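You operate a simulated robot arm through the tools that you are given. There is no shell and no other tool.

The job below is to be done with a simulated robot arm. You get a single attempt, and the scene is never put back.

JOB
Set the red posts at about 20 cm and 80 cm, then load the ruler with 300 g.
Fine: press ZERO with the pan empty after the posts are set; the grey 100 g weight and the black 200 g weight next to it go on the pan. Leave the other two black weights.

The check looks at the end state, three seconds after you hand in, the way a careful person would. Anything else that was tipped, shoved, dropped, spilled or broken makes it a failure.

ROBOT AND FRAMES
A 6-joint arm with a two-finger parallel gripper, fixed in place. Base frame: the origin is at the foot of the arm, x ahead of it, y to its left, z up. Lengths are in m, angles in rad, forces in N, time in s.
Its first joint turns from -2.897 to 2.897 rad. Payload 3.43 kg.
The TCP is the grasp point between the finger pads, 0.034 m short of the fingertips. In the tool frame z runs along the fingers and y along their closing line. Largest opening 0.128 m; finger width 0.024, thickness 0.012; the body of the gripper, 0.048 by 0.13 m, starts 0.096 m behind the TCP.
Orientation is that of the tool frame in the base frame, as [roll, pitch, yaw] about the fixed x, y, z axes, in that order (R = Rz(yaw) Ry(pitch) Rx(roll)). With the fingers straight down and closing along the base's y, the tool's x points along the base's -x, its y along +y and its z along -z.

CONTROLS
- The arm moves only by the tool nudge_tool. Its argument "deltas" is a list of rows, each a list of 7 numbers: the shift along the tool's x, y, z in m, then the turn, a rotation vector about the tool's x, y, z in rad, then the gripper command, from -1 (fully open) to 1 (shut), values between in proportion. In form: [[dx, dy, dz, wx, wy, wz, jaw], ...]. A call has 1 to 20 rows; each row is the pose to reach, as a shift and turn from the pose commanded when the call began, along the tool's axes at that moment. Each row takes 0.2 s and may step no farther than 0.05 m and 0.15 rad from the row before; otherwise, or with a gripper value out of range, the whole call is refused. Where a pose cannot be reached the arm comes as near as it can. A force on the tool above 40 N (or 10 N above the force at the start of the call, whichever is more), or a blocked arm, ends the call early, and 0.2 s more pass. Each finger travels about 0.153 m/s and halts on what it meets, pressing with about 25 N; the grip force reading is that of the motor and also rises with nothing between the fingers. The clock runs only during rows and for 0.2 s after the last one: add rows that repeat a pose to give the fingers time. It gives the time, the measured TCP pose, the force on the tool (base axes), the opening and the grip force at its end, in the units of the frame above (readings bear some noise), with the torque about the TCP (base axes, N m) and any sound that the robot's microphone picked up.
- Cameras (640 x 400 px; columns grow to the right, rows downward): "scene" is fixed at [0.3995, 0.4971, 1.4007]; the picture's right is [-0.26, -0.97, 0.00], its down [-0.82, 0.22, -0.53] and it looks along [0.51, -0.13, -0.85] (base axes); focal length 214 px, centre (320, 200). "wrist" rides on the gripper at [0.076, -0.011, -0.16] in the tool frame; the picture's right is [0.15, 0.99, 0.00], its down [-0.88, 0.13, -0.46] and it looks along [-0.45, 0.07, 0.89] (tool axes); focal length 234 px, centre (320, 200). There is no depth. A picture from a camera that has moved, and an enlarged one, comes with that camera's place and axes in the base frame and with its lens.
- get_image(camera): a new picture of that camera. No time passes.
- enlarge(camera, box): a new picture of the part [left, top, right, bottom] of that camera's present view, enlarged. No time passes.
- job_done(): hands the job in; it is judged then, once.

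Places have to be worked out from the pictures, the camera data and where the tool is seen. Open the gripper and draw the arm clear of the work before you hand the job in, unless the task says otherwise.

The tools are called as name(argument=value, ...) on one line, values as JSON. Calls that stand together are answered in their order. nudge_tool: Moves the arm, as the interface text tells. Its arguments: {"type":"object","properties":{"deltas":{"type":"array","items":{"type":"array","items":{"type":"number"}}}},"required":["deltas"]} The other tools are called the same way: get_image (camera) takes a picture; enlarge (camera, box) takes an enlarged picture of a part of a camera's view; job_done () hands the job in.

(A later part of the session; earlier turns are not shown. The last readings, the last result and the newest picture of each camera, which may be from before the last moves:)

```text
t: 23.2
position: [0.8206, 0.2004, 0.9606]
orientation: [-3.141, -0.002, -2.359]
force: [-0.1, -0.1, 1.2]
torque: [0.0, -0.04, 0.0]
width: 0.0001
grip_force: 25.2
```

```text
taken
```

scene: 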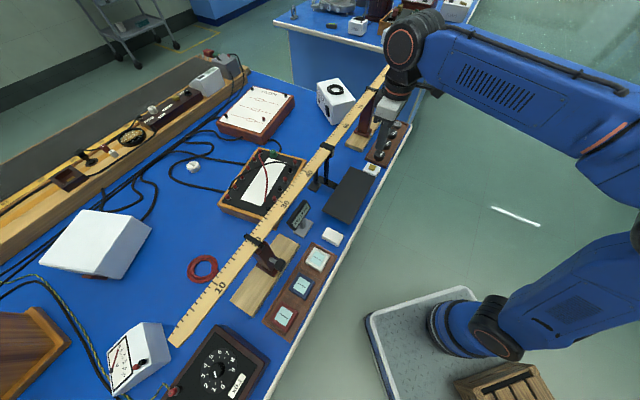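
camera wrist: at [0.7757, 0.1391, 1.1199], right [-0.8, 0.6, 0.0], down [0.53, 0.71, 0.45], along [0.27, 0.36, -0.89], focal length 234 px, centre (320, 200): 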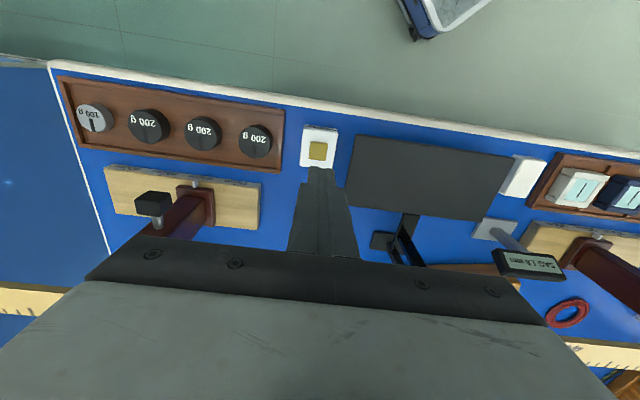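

The fingers hang just over the button. I enlarge to refine the button position and compare it with the fingertips.

enlarge(camera="wrist", box=[280, 110, 360, 190])

enlarge(camera="scene", box=[350, 90, 420, 190])

enlarge(camera="wrist", box=[50, 70, 290, 240])

```text
5.00 times, centred on (320, 150) of wrist
camera zoom: at [0.7757, 0.1391, 1.1199], right [-0.8, 0.6, 0.0], down [0.53, 0.71, 0.45], along [0.27, 0.36, -0.89], focal length 1171 px, centre (320, 450)
```

zoom: 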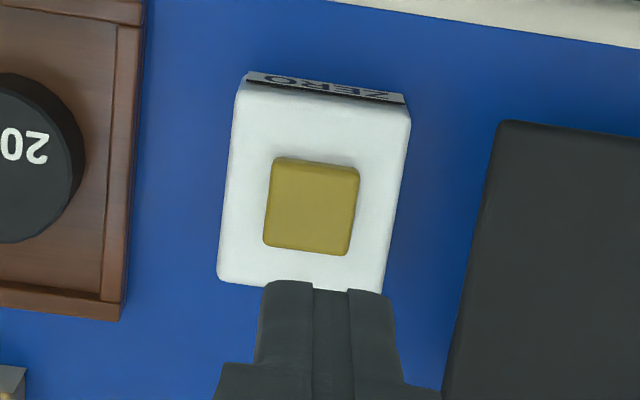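

```text
4.00 times, centred on (385, 140) of scene
camera zoom: at [0.3995, 0.4971, 1.4007], right [-0.26, -0.97, 0.0], down [-0.82, 0.22, -0.53], along [0.51, -0.13, -0.85], focal length 858 px, centre (60, 440)
```

zoom: 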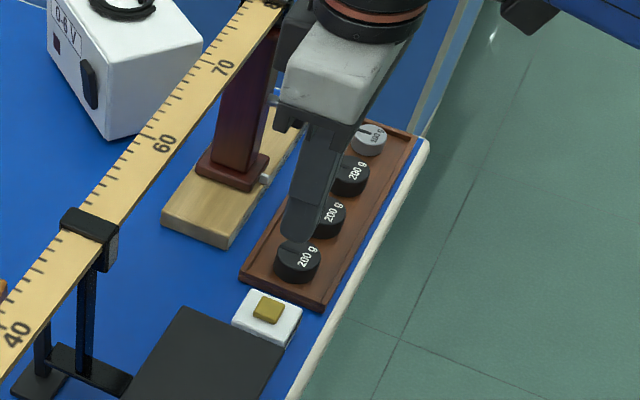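

```text
2.35 times, centred on (170, 155) of wrist
camera zoom: at [0.7757, 0.1391, 1.1199], right [-0.8, 0.6, 0.0], down [0.53, 0.71, 0.45], along [0.27, 0.36, -0.89], focal length 551 px, centre (673, 306)
```

zoom: 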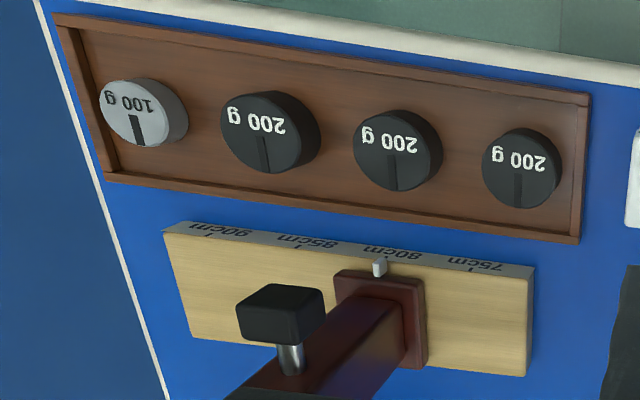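

The button centre refines to (0.825,0.202), top near z≈0.83. I centre over it and descend until the tips are just above it.

nudge_tool(deltas=[[-0.0041, -0.0021, 0.02, 0, 0, 0, 1], [-0.0041, -0.0021, 0.05, 0, 0, 0, 1], [-0.0041, -0.0021, 0.075, 0, 0, 0, 1], [-0.0041, -0.0021, 0.088, 0, 0, 0, 1]])

enlarge(camera="scene", box=[350, 130, 400, 190])

enlarge(camera="wrist", box=[270, 100, 370, 200])

```text
t: 24.2
position: [0.8265, 0.2034, 0.8709]
orientation: [-3.141, 0.0, -2.355]
force: [-0.5, 0.0, 0.7]
torque: [0.0, -0.02, 0.02]
width: 0.0
grip_force: 24.9
```

```text
6.67 times, centred on (375, 160) of scene
camera zoom: at [0.3995, 0.4971, 1.4007], right [-0.26, -0.97, 0.0], down [-0.82, 0.22, -0.53], along [0.51, -0.13, -0.85], focal length 1430 px, centre (-47, 467)
```

zoom: 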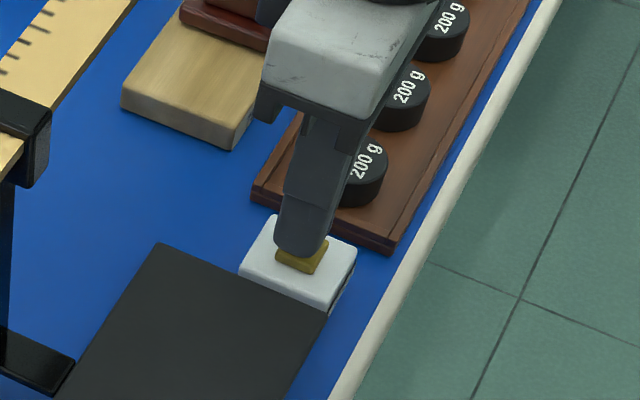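

```text
4.00 times, centred on (320, 150) of wrist
camera zoom: at [0.7812, 0.1414, 1.031], right [-0.8, 0.6, 0.0], down [0.53, 0.71, 0.46], along [0.27, 0.37, -0.89], focal length 937 px, centre (320, 400)
```

zoom: 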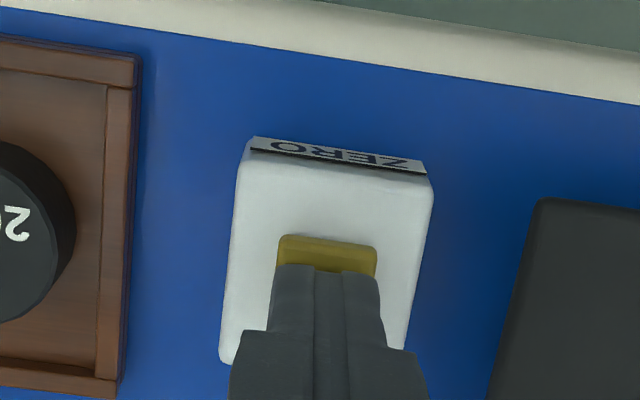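

The tips are centred just above the gold button. I press down in 2 mm steps watching the force.

nudge_tool(deltas=[[0, 0, 0.002, 0, 0, 0, 1], [0, 0, 0.004, 0, 0, 0, 1], [0, 0, 0.006, 0, 0, 0, 1]])

enlarge(camera="scene", box=[280, 190, 330, 240])

```text
t: 25.0
position: [0.8262, 0.2035, 0.8647]
orientation: [3.141, 0.001, -2.356]
force: [1.2, 0.5, 1.9]
torque: [0.03, -0.07, 0.04]
width: 0.0
grip_force: 25.3
heard: click
```

```text
8.00 times, centred on (305, 215) of scene
camera zoom: at [0.3995, 0.4971, 1.4007], right [-0.26, -0.97, 0.0], down [-0.82, 0.22, -0.53], along [0.51, -0.13, -0.85], focal length 1716 px, centre (440, 80)
```

zoom: 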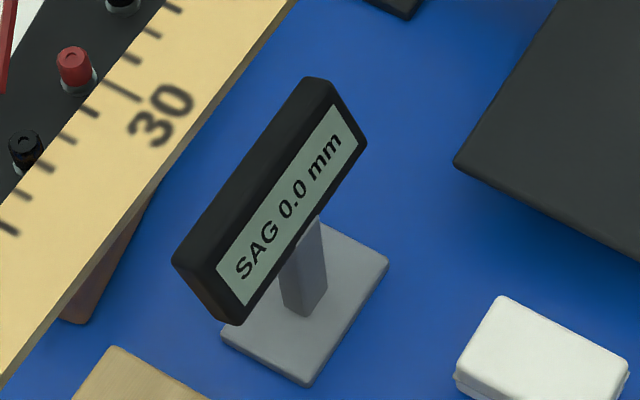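

A click was heard and the display shows SAG 0.0 mm, so ZERO is done with the pan empty. I now lift off and move above the black 200 g weight next to the grey one, tilting the tool 30° about its closing line for reach.

nudge_tool(deltas=[[0, 0, -0.04, 0, 0, 0, 1], [0, 0, -0.085, 0, 0, 0, 1], [0, -0.04, -0.095, 0, -0.08, 0, 0.6], [0.002, -0.085, -0.095, 0, -0.17, 0, 0.125], [0.004, -0.13, -0.09, 0, -0.26, 0, 0.125], [0.007, -0.17, -0.08, 0, -0.36, 0, 0.125], [0.009, -0.195, -0.07, 0, -0.45, 0, 0.125], [0.0112, -0.2127, -0.065, 0, -0.5236, 0, 0.125]])

get_image(camera="wrist")

get_image(camera="scene")

```text
t: 26.8
position: [0.9677, 0.0448, 0.9316]
orientation: [-3.142, 0.526, -2.356]
force: [-0.2, -0.2, -0.3]
torque: [-0.02, 0.01, -0.04]
width: 0.0558
grip_force: 0.0
```

```text
taken
camera wrist: at [0.8738, -0.0659, 1.0315], right [-0.79, 0.61, -0.07], down [0.29, 0.47, 0.84], along [0.54, 0.64, -0.54], focal length 234 px, centre (320, 200)
```

wrist: 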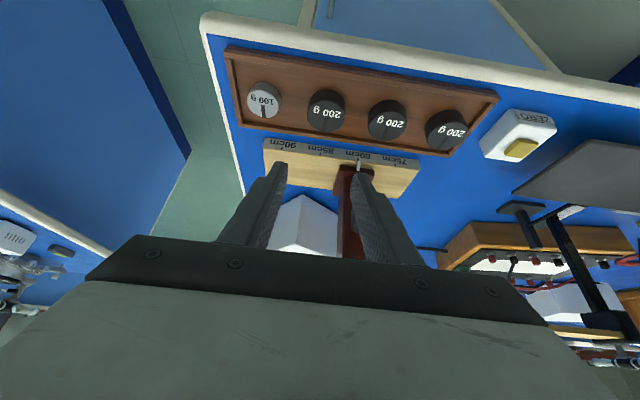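

```text
taken
```

scene: 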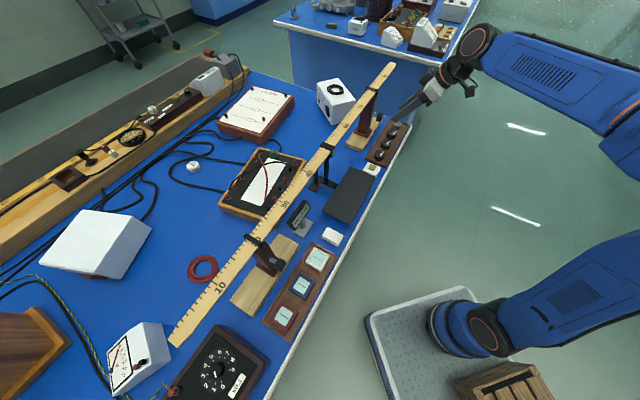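

The pose is reached. I enlarge the weights from this low angle to refine their positions, diameters and heights.

enlarge(camera="wrist", box=[220, 40, 380, 160])

enlarge(camera="wrist", box=[230, 70, 360, 140])

enlarge(camera="scene", box=[360, 100, 420, 170])

```text
3.33 times, centred on (300, 100) of wrist
camera zoom: at [0.8738, -0.0659, 1.0315], right [-0.79, 0.61, -0.07], down [0.29, 0.47, 0.84], along [0.54, 0.64, -0.54], focal length 781 px, centre (387, 533)
```

zoom: 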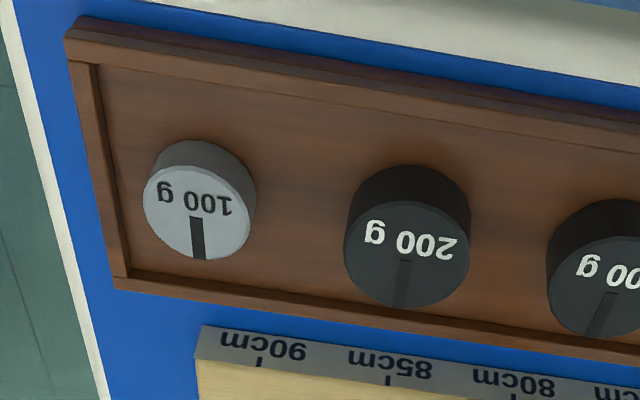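

```text
4.92 times, centred on (295, 105) of wrist
camera zoom: at [0.8738, -0.0659, 1.0315], right [-0.79, 0.61, -0.07], down [0.29, 0.47, 0.84], along [0.54, 0.64, -0.54], focal length 1153 px, centre (443, 668)
```

zoom: 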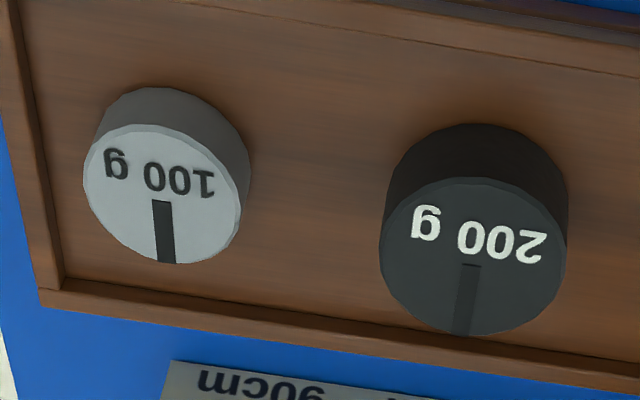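

```text
5.71 times, centred on (390, 135) of scene
camera zoom: at [0.3995, 0.4971, 1.4007], right [-0.26, -0.97, 0.0], down [-0.82, 0.22, -0.53], along [0.51, -0.13, -0.85], focal length 1226 px, centre (-80, 571)
```

zoom: 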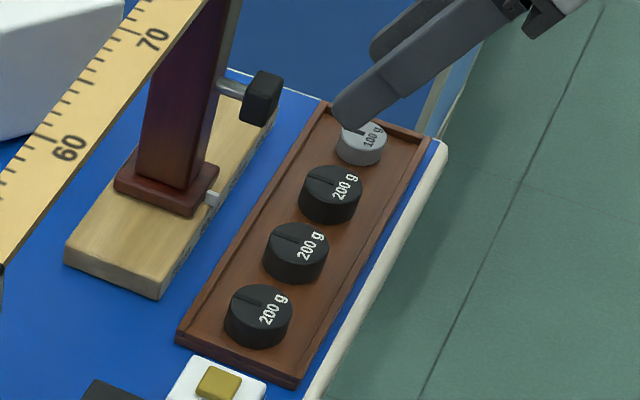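

Refined estimates: black 200 g next to grey at (0.978,0.0545), 40 mm wide, top ≈0.823; grey 100 g at (1.026,0.008), 34 mm wide, top ≈0.818; tray rim ≈0.812. I descend vertically over the black weight part-way and check.

nudge_tool(deltas=[[0.0136, -0.0002, 0.0268, 0, 0, 0, 0.125], [0.0273, -0.0004, 0.0535, 0, 0, 0, 0.125]])

get_image(camera="wrist")

enlarge(camera="wrist", box=[230, 100, 400, 220])

enlarge(camera="scene", box=[360, 100, 420, 170])

```text
t: 27.4
position: [0.9709, 0.0491, 0.8706]
orientation: [3.141, 0.526, -2.357]
force: [-0.3, 0.8, -0.8]
torque: [0.01, 0.01, -0.04]
width: 0.0561
grip_force: 0.0
```

```text
taken
camera wrist: at [0.8773, -0.0625, 0.9707], right [-0.79, 0.61, -0.07], down [0.29, 0.47, 0.84], along [0.54, 0.64, -0.54], focal length 234 px, centre (320, 200)
```

wrist: 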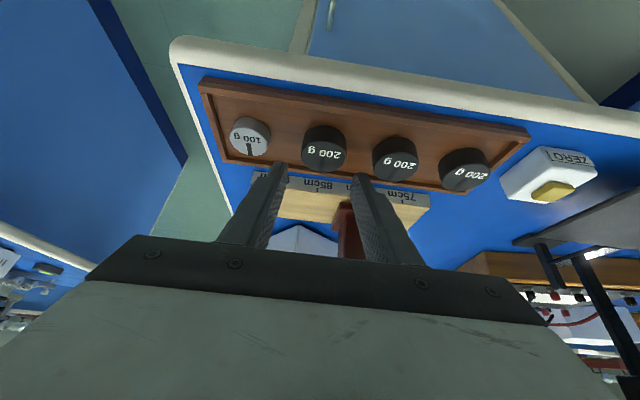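

```text
3.33 times, centred on (315, 160) of wrist
camera zoom: at [0.8773, -0.0625, 0.9707], right [-0.79, 0.61, -0.07], down [0.29, 0.47, 0.84], along [0.54, 0.64, -0.54], focal length 781 px, centre (337, 333)
```

zoom: 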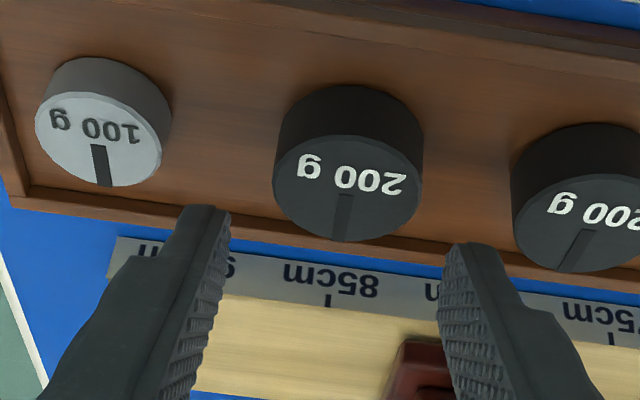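

```text
5.71 times, centred on (390, 135) of scene
camera zoom: at [0.3995, 0.4971, 1.4007], right [-0.26, -0.97, 0.0], down [-0.82, 0.22, -0.53], along [0.51, -0.13, -0.85], focal length 1226 px, centre (-80, 571)
```

zoom: 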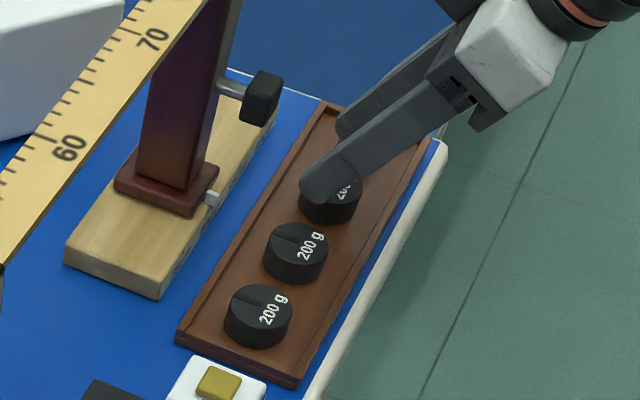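

Two wrist views now give the black weight at (0.977,0.0535), top ≈0.825; it sits between the fingers with clearance on both neighbours. I go down the last 2.5 cm and close.

nudge_tool(deltas=[[0.007, 0, 0.0102, 0, 0, 0, 0.125], [0.014, 0, 0.0203, 0, 0, 0, 0.125], [0.014, 0, 0.0203, 0, 0, 0, 0.3], [0.014, 0, 0.0203, 0, 0, 0, 0.6], [0.014, 0, 0.0203, 0, 0, 0, 1], [0.014, 0, 0.0203, 0, 0, 0, 1]])

enlarge(camera="wrist", box=[230, 100, 400, 220])

enlarge(camera="scene", box=[360, 100, 420, 170])

```text
t: 28.8
position: [0.9706, 0.0457, 0.8448]
orientation: [3.141, 0.525, -2.359]
force: [-0.4, 0.2, -0.8]
torque: [-0.01, 0.02, 0.0]
width: 0.0392
grip_force: 24.9
```

```text
3.33 times, centred on (315, 160) of wrist
camera zoom: at [0.8763, -0.0657, 0.9459], right [-0.79, 0.61, -0.07], down [0.29, 0.47, 0.83], along [0.54, 0.64, -0.55], focal length 781 px, centre (337, 333)
```

zoom: 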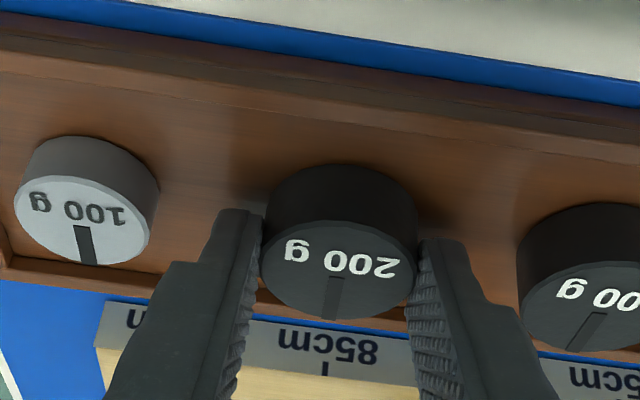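

```text
5.71 times, centred on (390, 135) of scene
camera zoom: at [0.3995, 0.4971, 1.4007], right [-0.26, -0.97, 0.0], down [-0.82, 0.22, -0.53], along [0.51, -0.13, -0.85], focal length 1226 px, centre (-80, 571)
```

zoom: 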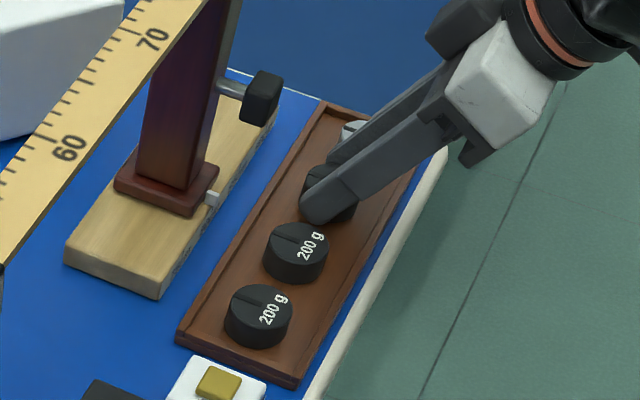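

The black weight is gripped (3.9 cm, 25 N). I lift 3 cm straight up and check that it hangs level and that the neighbours stay.

nudge_tool(deltas=[[-0.005, 0, -0.00866, 0, 0, 0, 1], [-0.015, 0, -0.026, 0, 0, 0, 1], [-0.025, 0, -0.0433, 0, 0, 0, 1]])

get_image(camera="wrist")

enlarge(camera="scene", box=[360, 100, 420, 170])

```text
t: 29.6
position: [0.9677, 0.046, 0.8941]
orientation: [-3.141, 0.522, -2.355]
force: [0.1, 0.8, -2.7]
torque: [-0.04, 0.04, -0.03]
width: 0.0391
grip_force: 25.4
```

```text
taken
camera wrist: at [0.8757, -0.0655, 0.9961], right [-0.79, 0.61, -0.07], down [0.29, 0.47, 0.83], along [0.54, 0.64, -0.55], focal length 234 px, centre (320, 200)
```

wrist: 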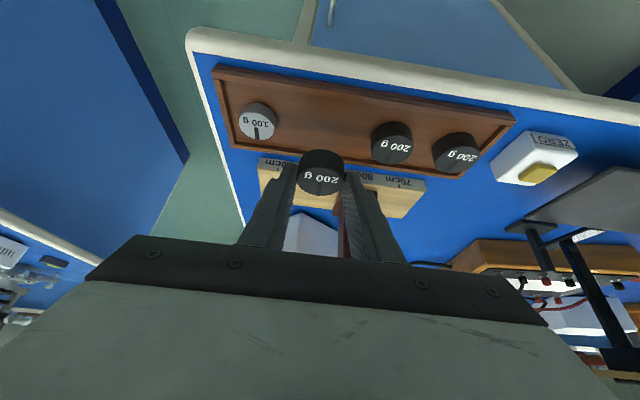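

```text
5.71 times, centred on (390, 135) of scene
camera zoom: at [0.3995, 0.4971, 1.4007], right [-0.26, -0.97, 0.0], down [-0.82, 0.22, -0.53], along [0.51, -0.13, -0.85], focal length 1226 px, centre (-80, 571)
```

zoom: 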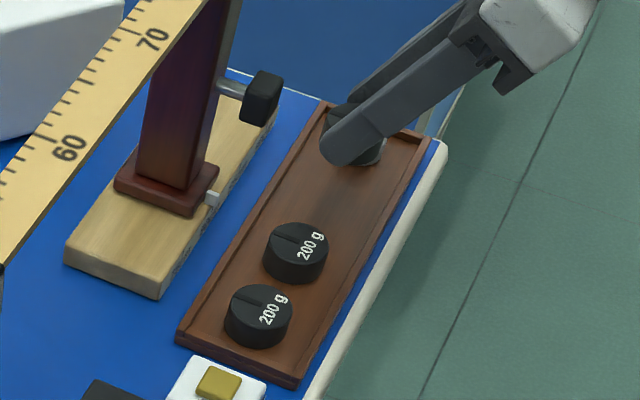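

The weight is up and level, neighbours untouched. I carry it at the same tilt along the ruler direction to above the pan, aiming at (0.723,0.328), slightly to one side of the pan centre so the grey weight fits beside it.

nudge_tool(deltas=[[-0.018, 0, -0.0312, 0, 0, 0, 1], [-0.018, 0.03, -0.0312, 0, 0, 0, 1], [-0.018, 0.07, -0.0312, 0, 0, 0, 1], [-0.018, 0.115, -0.0312, 0, 0, 0, 1], [-0.02, 0.16, -0.03, 0, 0, 0, 1], [-0.022, 0.205, -0.029, 0, 0, 0, 1], [-0.024, 0.25, -0.028, 0, 0, 0, 1], [-0.027, 0.295, -0.026, 0, 0, 0, 1], [-0.03, 0.335, -0.0245, 0, 0, 0, 1], [-0.0319, 0.36, -0.0235, 0, 0, 0, 1], [-0.0319, 0.3722, -0.0232, 0, 0, 0, 1]])

get_image(camera="wrist")

get_image(camera="scene")

enlarge(camera="scene", box=[290, 140, 400, 240])

```text
t: 32.0
position: [0.7186, 0.3203, 0.9327]
orientation: [-3.141, 0.524, -2.356]
force: [-0.4, -0.4, -1.9]
torque: [-0.03, -0.01, -0.03]
width: 0.0393
grip_force: 25.1
```

```text
taken
camera wrist: at [0.6243, 0.209, 1.033], right [-0.79, 0.61, -0.07], down [0.29, 0.47, 0.84], along [0.54, 0.64, -0.55], focal length 234 px, centre (320, 200)
```

wrist: 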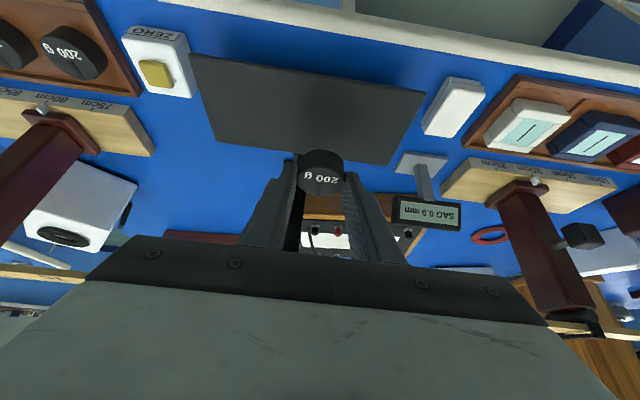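

```text
taken
```

scene: 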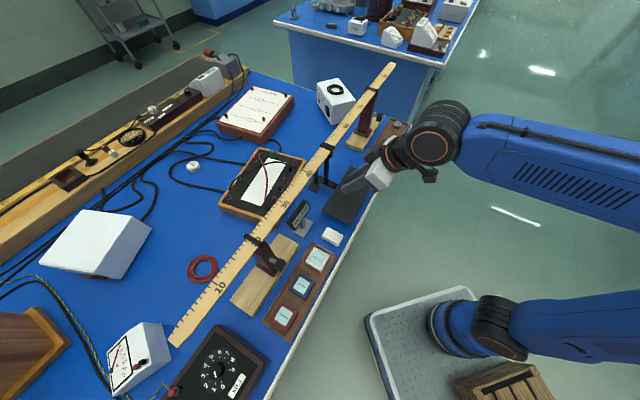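

```text
4.00 times, centred on (345, 190) of scene
camera zoom: at [0.3995, 0.4971, 1.4007], right [-0.26, -0.97, 0.0], down [-0.82, 0.22, -0.53], along [0.51, -0.13, -0.85], focal length 858 px, centre (220, 240)
```

zoom: 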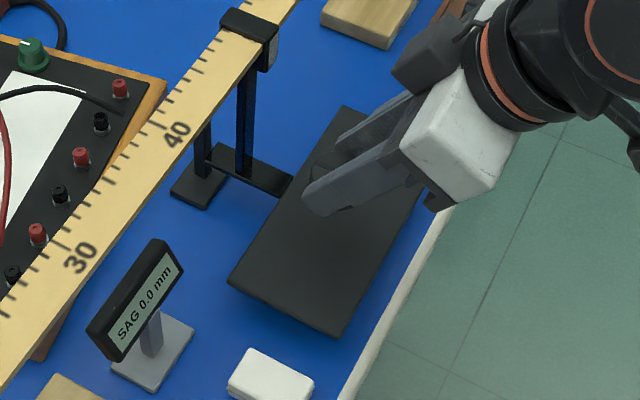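

The weight hangs over the pan, about 2 cm to one side of its centre, pan top ≈0.845. I lower most of the way, then in small steps to feel contact.

nudge_tool(deltas=[[0.009, 0, 0.0156, 0, 0, 0, 1], [0.0165, 0, 0.0286, 0, 0, 0, 1], [0.0185, 0, 0.032, 0, 0, 0, 1]])

enlarge(camera="scene", box=[290, 150, 370, 240])

get_image(camera="wrist")

```text
t: 32.8
position: [0.7172, 0.3221, 0.8937]
orientation: [3.141, 0.522, -2.358]
force: [-0.2, -1.2, -1.4]
torque: [-0.05, -0.01, 0.02]
width: 0.0391
grip_force: 25.2
```

```text
4.44 times, centred on (330, 195) of scene
camera zoom: at [0.3995, 0.4971, 1.4007], right [-0.26, -0.97, 0.0], down [-0.82, 0.22, -0.53], along [0.51, -0.13, -0.85], focal length 953 px, centre (276, 222)
```

zoom: 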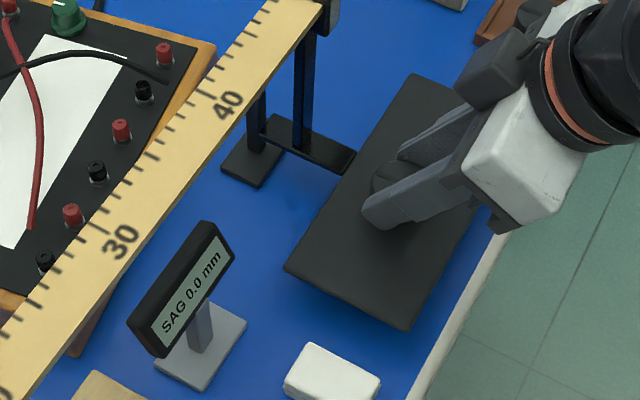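

```text
taken
camera wrist: at [0.623, 0.2095, 0.9943], right [-0.79, 0.61, -0.07], down [0.29, 0.47, 0.83], along [0.54, 0.64, -0.55], focal length 234 px, centre (320, 200)
```

wrist: 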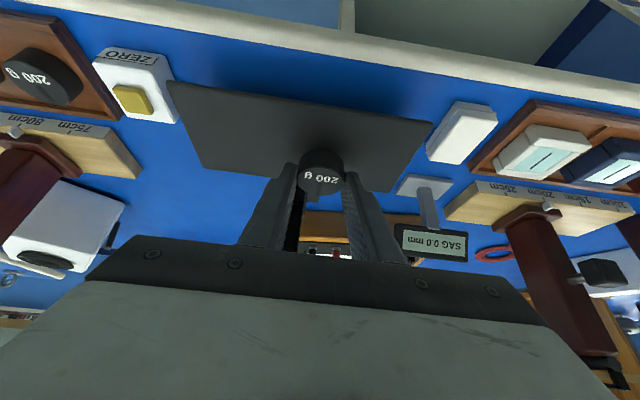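

The weight is well over the pan with SAG still 0.0. I step down 2 mm at a time and watch force and display.

nudge_tool(deltas=[[0.001, 0, 0.0017, 0, 0, 0, 1], [0.002, 0, 0.0035, 0, 0, 0, 1]])

enlarge(camera="scene", box=[290, 150, 370, 240])

```text
t: 33.4
position: [0.7164, 0.3201, 0.8905]
orientation: [-3.141, 0.523, -2.356]
force: [0.3, 0.5, -2.4]
torque: [-0.05, 0.03, 0.0]
width: 0.0389
grip_force: 25.1
```

```text
4.44 times, centred on (330, 195) of scene
camera zoom: at [0.3995, 0.4971, 1.4007], right [-0.26, -0.97, 0.0], down [-0.82, 0.22, -0.53], along [0.51, -0.13, -0.85], focal length 953 px, centre (276, 222)
```

zoom: 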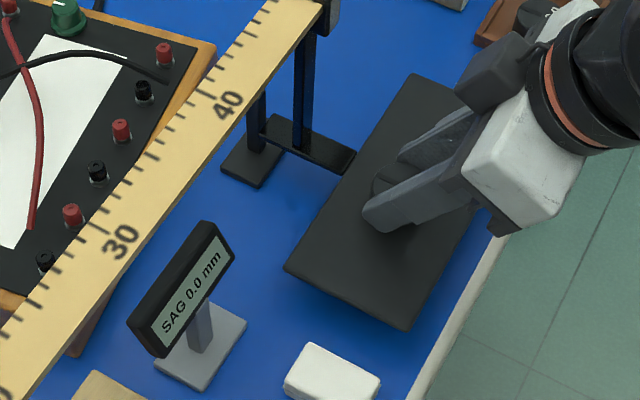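

No contact yet (force still only the weight, SAG 0.0). I continue 4 mm further.

nudge_tool(deltas=[[0.001, 0, 0.0017, 0, 0, 0, 1], [0.002, 0, 0.0035, 0, 0, 0, 1]])

enlarge(camera="scene", box=[290, 150, 370, 240])

```text
t: 34.0
position: [0.7187, 0.3195, 0.8862]
orientation: [-3.141, 0.525, -2.356]
force: [0.6, -0.8, -2.4]
torque: [-0.02, 0.02, 0.01]
width: 0.0391
grip_force: 25.0
```

```text
4.44 times, centred on (330, 195) of scene
camera zoom: at [0.3995, 0.4971, 1.4007], right [-0.26, -0.97, 0.0], down [-0.82, 0.22, -0.53], along [0.51, -0.13, -0.85], focal length 953 px, centre (276, 222)
```

zoom: 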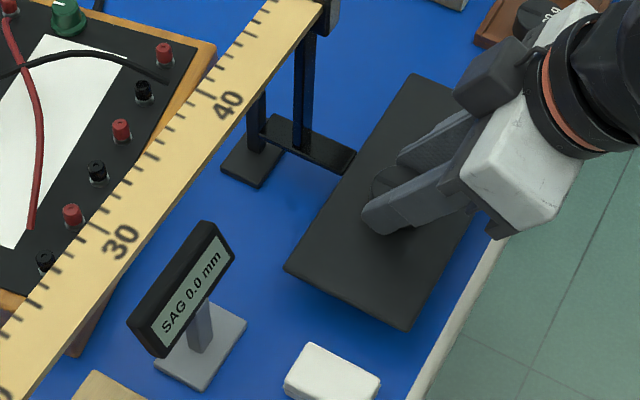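

Still free. Another 4 mm down.

nudge_tool(deltas=[[0.001, 0, 0.0017, 0, 0, 0, 1], [0.002, 0, 0.0035, 0, 0, 0, 1]])

enlarge(camera="scene", box=[290, 150, 370, 240])

get_image(camera="wrist")

```text
t: 34.6
position: [0.7172, 0.3199, 0.8824]
orientation: [-3.141, 0.522, -2.356]
force: [0.4, 0.1, -2.3]
torque: [-0.03, 0.01, 0.04]
width: 0.0389
grip_force: 24.7
```

```text
4.44 times, centred on (330, 195) of scene
camera zoom: at [0.3995, 0.4971, 1.4007], right [-0.26, -0.97, 0.0], down [-0.82, 0.22, -0.53], along [0.51, -0.13, -0.85], focal length 953 px, centre (276, 222)
```

zoom: 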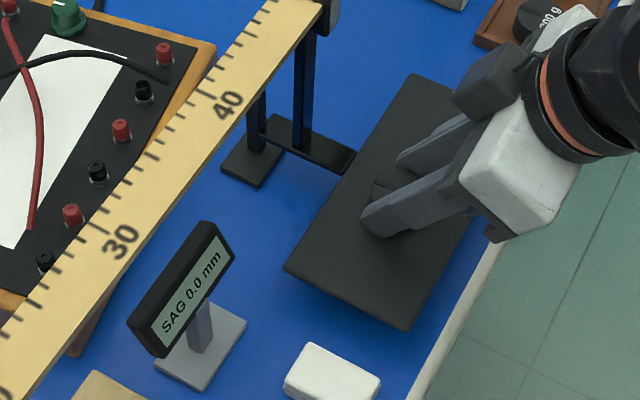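

```text
taken
camera wrist: at [0.6239, 0.2087, 0.9829], right [-0.79, 0.61, -0.07], down [0.29, 0.47, 0.83], along [0.54, 0.64, -0.55], focal length 234 px, centre (320, 200)
```

wrist: 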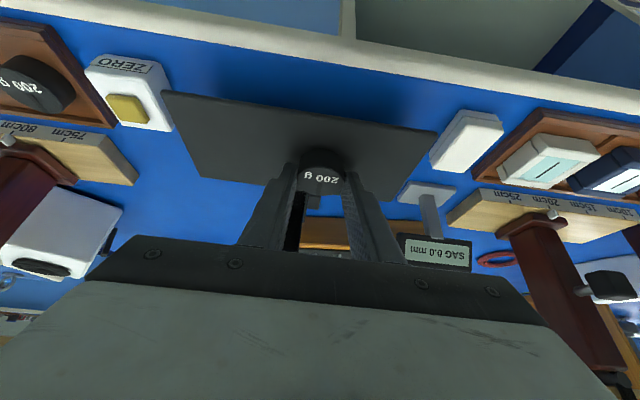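

Still only the weight's own load on the tool. I go on with 4 mm more.

nudge_tool(deltas=[[0.001, 0, 0.0017, 0, 0, 0, 1], [0.002, 0, 0.0035, 0, 0, 0, 1]])

enlarge(camera="scene", box=[290, 150, 370, 240])

enlarge(camera="wrist", box=[240, 110, 420, 230])

```text
t: 35.2
position: [0.7165, 0.3204, 0.8786]
orientation: [3.14, 0.524, -2.357]
force: [0.5, 0.3, 2.3]
torque: [0.06, -0.02, 0.01]
width: 0.0388
grip_force: 24.7
```

```text
4.44 times, centred on (330, 195) of scene
camera zoom: at [0.3995, 0.4971, 1.4007], right [-0.26, -0.97, 0.0], down [-0.82, 0.22, -0.53], along [0.51, -0.13, -0.85], focal length 953 px, centre (276, 222)
```

zoom: 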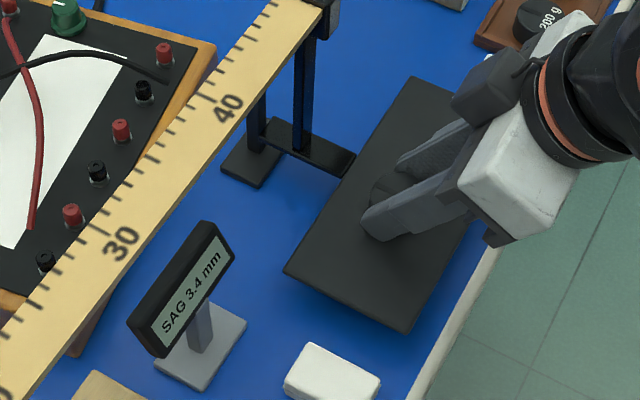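

```text
3.33 times, centred on (330, 170) of wrist
camera zoom: at [0.6234, 0.2088, 0.979], right [-0.79, 0.61, -0.07], down [0.29, 0.47, 0.84], along [0.54, 0.64, -0.55], focal length 781 px, centre (287, 300)
```

zoom: 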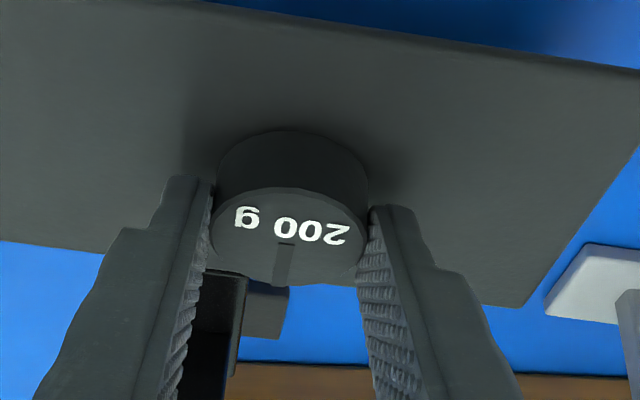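

Contact: the force flipped by 4.6 N and SAG shows 3.4 mm, so the pan is being pressed. I relax about 2 mm and then open the fingers gently.

nudge_tool(deltas=[[-0.0009, 0, -0.0016, 0, 0, 0, 1], [-0.0009, 0, -0.0016, 0, 0, 0, 0.3], [-0.0009, 0, -0.0016, 0, 0, 0, 0.15], [-0.0009, 0, -0.0016, 0, 0, 0, 0.15]])

enlarge(camera="scene", box=[290, 150, 370, 240])

enlarge(camera="wrist", box=[240, 110, 420, 230])

```text
t: 36.2
position: [0.7171, 0.3196, 0.8807]
orientation: [-3.141, 0.525, -2.356]
force: [-0.6, 0.0, 0.2]
torque: [0.02, 0.02, -0.02]
width: 0.0541
grip_force: 0.0
```

```text
4.44 times, centred on (330, 195) of scene
camera zoom: at [0.3995, 0.4971, 1.4007], right [-0.26, -0.97, 0.0], down [-0.82, 0.22, -0.53], along [0.51, -0.13, -0.85], focal length 953 px, centre (276, 222)
```

zoom: 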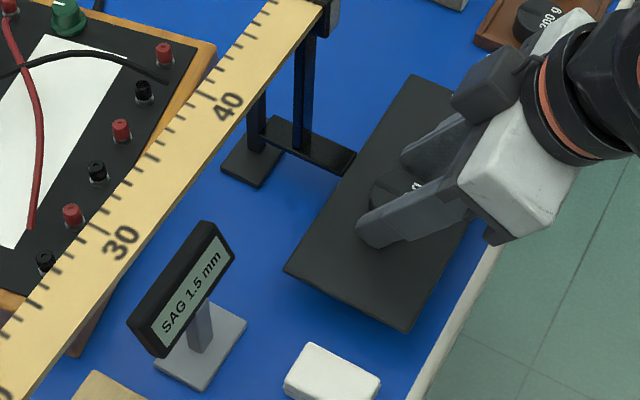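

```text
3.33 times, centred on (330, 170) of wrist
camera zoom: at [0.6236, 0.2091, 0.9808], right [-0.79, 0.61, -0.07], down [0.29, 0.47, 0.83], along [0.54, 0.64, -0.55], focal length 781 px, centre (287, 300)
```

zoom: 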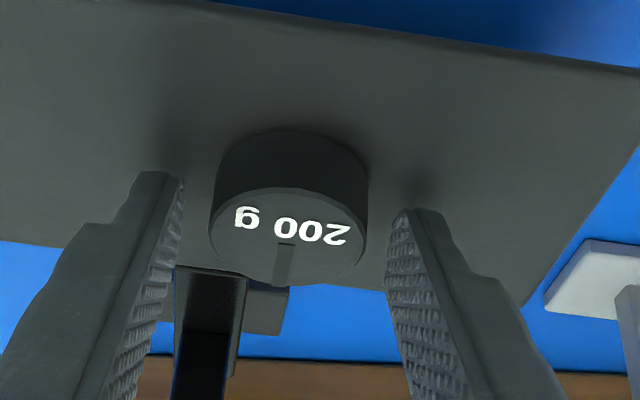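

The black weight rests on the pan and SAG reads 1.5 mm for 200 g. I lift straight off and travel back toward the grey 100 g weight, lowering on the way to stay in reach.

nudge_tool(deltas=[[-0.015, 0, -0.026, 0, 0, 0, 0.15], [-0.0275, 0, -0.0476, 0, 0, 0, 0.15], [-0.0266, -0.04, -0.0481, 0, 0, 0, 0.22], [-0.0257, -0.085, -0.0486, 0, 0, 0, 0.22], [-0.0248, -0.13, -0.0492, 0, 0, 0, 0.22], [-0.0239, -0.175, -0.0497, 0, 0, 0, 0.22], [-0.0205, -0.22, -0.0459, 0, 0, 0, 0.22], [-0.0157, -0.265, -0.0395, 0, 0, 0, 0.22], [-0.0108, -0.31, -0.033, 0, 0, 0, 0.22], [-0.0059, -0.355, -0.0267, 0, 0, 0, 0.22], [0, -0.4, -0.0186, 0, 0, 0, 0.22], [0.0064, -0.4388, -0.0095, 0, 0, 0, 0.22]])

get_image(camera="wrist")

enlarge(camera="wrist", box=[240, 80, 400, 200])

enlarge(camera="scene", box=[290, 150, 370, 240])

```text
t: 38.8
position: [1.021, 0.001, 0.8865]
orientation: [-3.141, 0.526, -2.355]
force: [-0.6, -0.1, 1.4]
torque: [-0.04, 0.0, -0.03]
width: 0.0499
grip_force: 0.1
```

```text
taken
camera wrist: at [0.9273, -0.1105, 0.9863], right [-0.79, 0.61, -0.07], down [0.28, 0.47, 0.84], along [0.54, 0.64, -0.54], focal length 234 px, centre (320, 200)
```

wrist: 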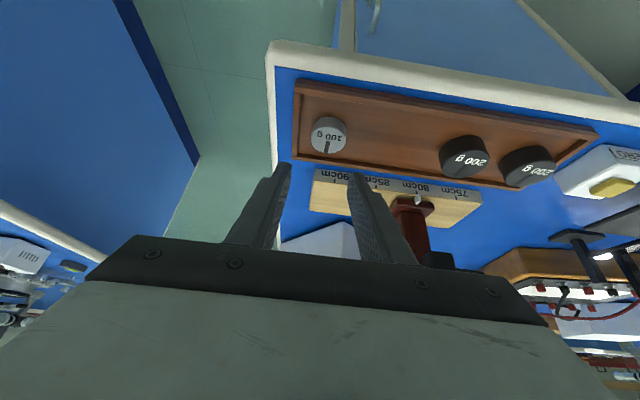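

```text
3.33 times, centred on (320, 140) of wrist
camera zoom: at [0.9273, -0.1105, 0.9863], right [-0.79, 0.61, -0.07], down [0.28, 0.47, 0.84], along [0.54, 0.64, -0.54], focal length 781 px, centre (320, 400)
```

zoom: 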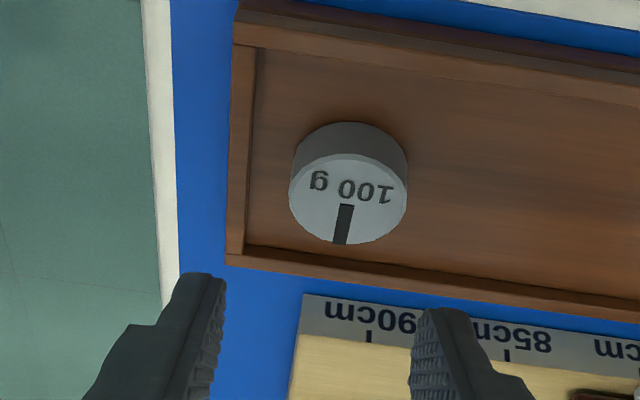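

```text
4.44 times, centred on (330, 195) of scene
camera zoom: at [0.3995, 0.4971, 1.4007], right [-0.26, -0.97, 0.0], down [-0.82, 0.22, -0.53], along [0.51, -0.13, -0.85], focal length 953 px, centre (276, 222)
```

zoom: 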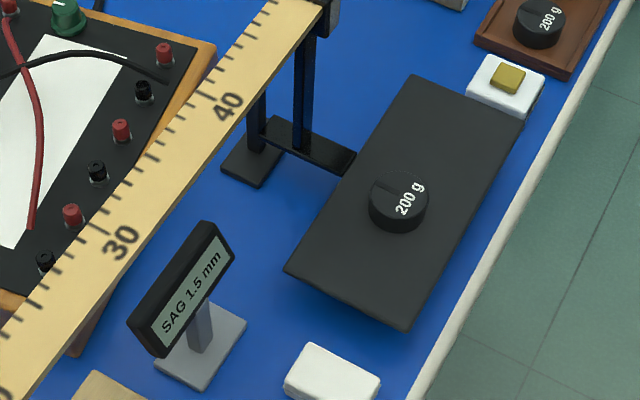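

The black weight sits fine on the pan (SAG 1.5 mm). The grey weight is at about (1.0245,0.007), top ≈0.82, 2.5 mm toward −u from the tool axis. I zoom in on the tray wall to judge how far down the fingers may go.

enlarge(camera="wrist", box=[285, 75, 365, 175])

enlarge(camera="scene", box=[375, 105, 415, 155])

enlarge(camera="scene", box=[355, 145, 405, 180])

```text
4.00 times, centred on (325, 125) of wrist
camera zoom: at [0.9273, -0.1105, 0.9863], right [-0.79, 0.61, -0.07], down [0.28, 0.47, 0.84], along [0.54, 0.64, -0.54], focal length 937 px, centre (300, 500)
```

zoom: 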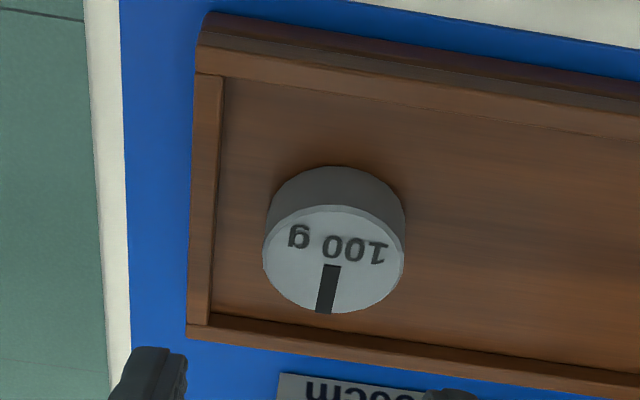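

```text
8.00 times, centred on (395, 130) of scene
camera zoom: at [0.3995, 0.4971, 1.4007], right [-0.26, -0.97, 0.0], down [-0.82, 0.22, -0.53], along [0.51, -0.13, -0.85], focal length 1716 px, centre (-280, 760)
```

zoom: 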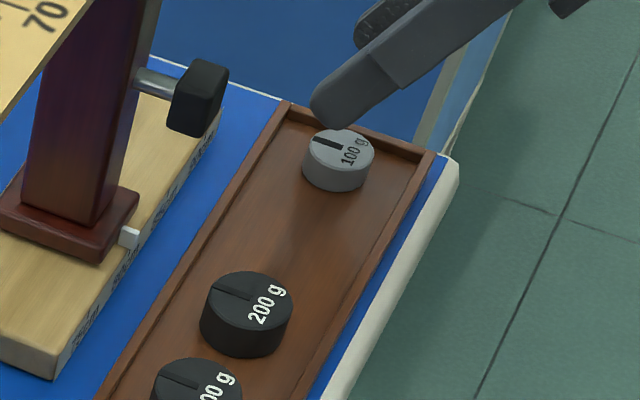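

```text
11.43 times, centred on (380, 162) of scene
camera zoom: at [0.3995, 0.4971, 1.4007], right [-0.26, -0.97, 0.0], down [-0.82, 0.22, -0.53], along [0.51, -0.13, -0.85], focal length 2451 px, centre (-366, 629)
```

zoom: 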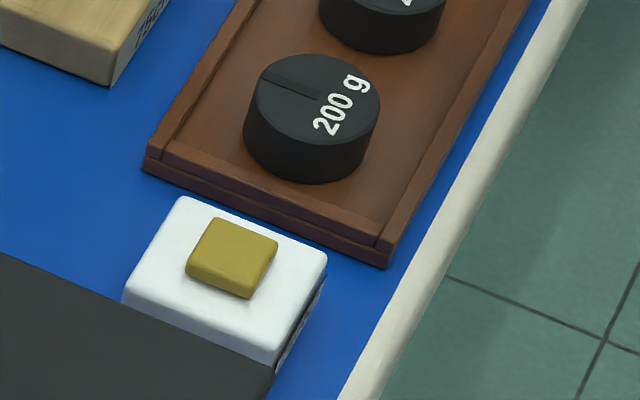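

The tray wall is low (rim ≈0.811) and the grey weight's top is ≈0.82, so tips at ≈0.8125 clear the wall and still overlap the weight. I descend to just above first and check.

nudge_tool(deltas=[[0.0084, 0.004, 0.0132, 0, 0, 0, 0.22], [0.0166, 0.004, 0.0268, 0, 0, 0, 0.22]])

enlarge(camera="wrist", box=[240, 100, 400, 220])

enlarge(camera="scene", box=[375, 105, 415, 155])

```text
t: 39.4
position: [1.018, 0.0045, 0.853]
orientation: [-3.141, 0.524, -2.356]
force: [-0.3, 0.2, 0.1]
torque: [0.0, 0.02, 0.0]
width: 0.0499
grip_force: 0.1
```

```text
3.33 times, centred on (320, 160) of wrist
camera zoom: at [0.9241, -0.1071, 0.9543], right [-0.79, 0.61, -0.07], down [0.29, 0.47, 0.84], along [0.54, 0.64, -0.55], focal length 781 px, centre (320, 333)
```

zoom: 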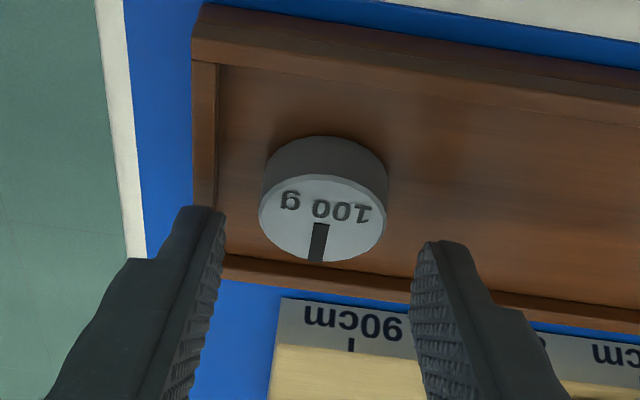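

```text
8.00 times, centred on (395, 130) of scene
camera zoom: at [0.3995, 0.4971, 1.4007], right [-0.26, -0.97, 0.0], down [-0.82, 0.22, -0.53], along [0.51, -0.13, -0.85], focal length 1716 px, centre (-280, 760)
```

zoom: 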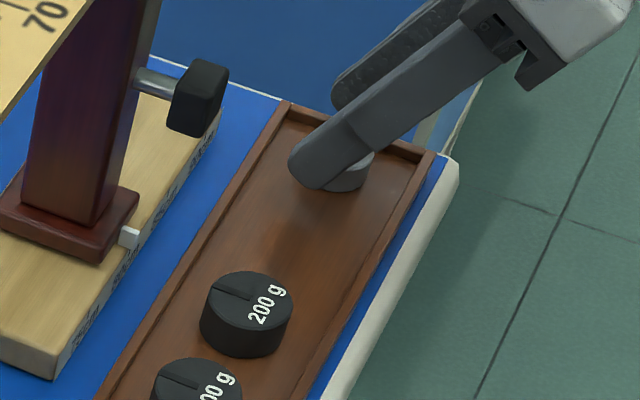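

The grey weight is centred between the fingers. I make the last 5 mm with a small back-shift and close gently.

nudge_tool(deltas=[[0.0038, 0, 0.0036, 0, 0, 0, 0.22], [0.0038, 0, 0.0036, 0, 0, 0, 0.35], [0.0038, 0, 0.0036, 0, 0, 0, 0.5], [0.0038, 0, 0.0036, 0, 0, 0, 0.8], [0.0038, 0, 0.0036, 0, 0, 0, 1], [0.0038, 0, 0.0036, 0, 0, 0, 1]])

enlarge(camera="wrist", box=[240, 100, 400, 220])

enlarge(camera="scene", box=[375, 105, 415, 155])

```text
t: 40.8
position: [1.0154, 0.0035, 0.849]
orientation: [-3.142, 0.524, -2.356]
force: [0.4, 0.1, -0.3]
torque: [-0.05, -0.02, 0.03]
width: 0.0316
grip_force: 24.8
```

```text
3.33 times, centred on (320, 160) of wrist
camera zoom: at [0.9223, -0.108, 0.9491], right [-0.79, 0.61, -0.07], down [0.29, 0.47, 0.83], along [0.54, 0.64, -0.55], focal length 781 px, centre (320, 333)
```

zoom: 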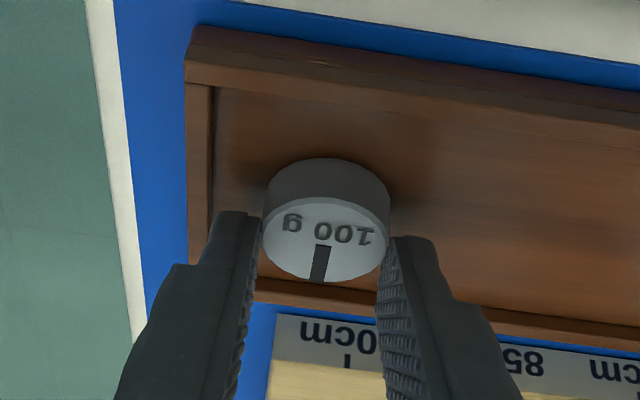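

```text
8.00 times, centred on (395, 130) of scene
camera zoom: at [0.3995, 0.4971, 1.4007], right [-0.26, -0.97, 0.0], down [-0.82, 0.22, -0.53], along [0.51, -0.13, -0.85], focal length 1716 px, centre (-280, 760)
```

zoom: 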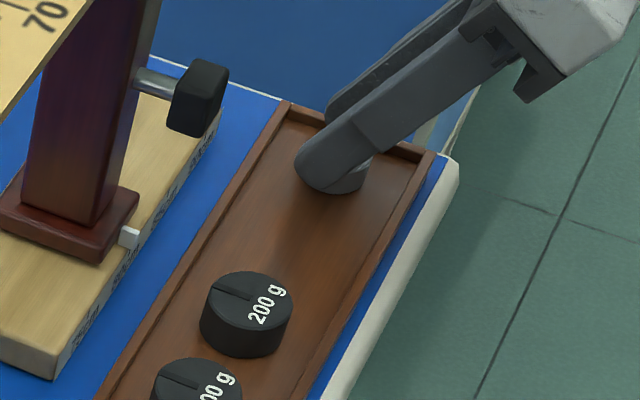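

Gripped at 3.16 cm with 25 N. I lift it 1.5 cm slowly and check that it comes up level.

nudge_tool(deltas=[[-0.0025, 0, -0.0043, 0, 0, 0, 1], [-0.005, 0, -0.0087, 0, 0, 0, 1], [-0.0075, 0, -0.013, 0, 0, 0, 1]])

enlarge(camera="wrist", box=[240, 100, 400, 220])

enlarge(camera="scene", box=[375, 105, 415, 155])

```text
t: 41.6
position: [1.0168, 0.0044, 0.864]
orientation: [3.141, 0.523, -2.356]
force: [-0.8, 0.0, -0.3]
torque: [-0.01, 0.01, 0.02]
width: 0.0318
grip_force: 25.3
```

```text
3.33 times, centred on (320, 160) of wrist
camera zoom: at [0.9226, -0.1075, 0.9646], right [-0.79, 0.61, -0.07], down [0.29, 0.47, 0.83], along [0.54, 0.64, -0.55], focal length 781 px, centre (320, 333)
```

zoom: 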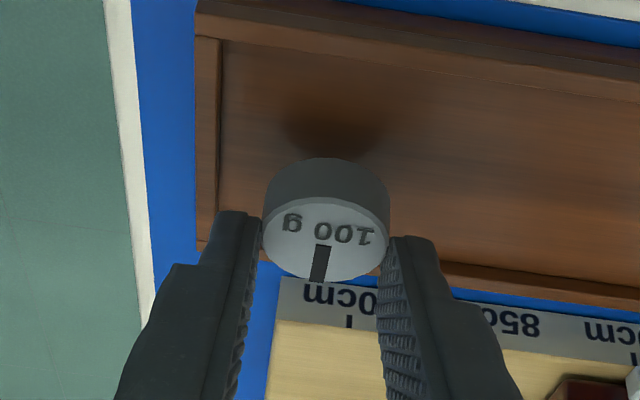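

```text
8.00 times, centred on (395, 130) of scene
camera zoom: at [0.3995, 0.4971, 1.4007], right [-0.26, -0.97, 0.0], down [-0.82, 0.22, -0.53], along [0.51, -0.13, -0.85], focal length 1716 px, centre (-280, 760)
```

zoom: 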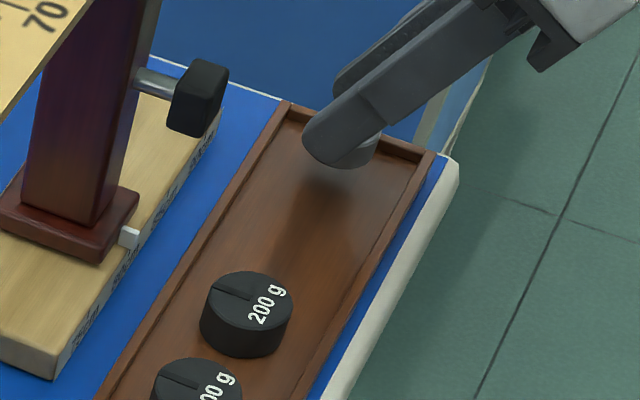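

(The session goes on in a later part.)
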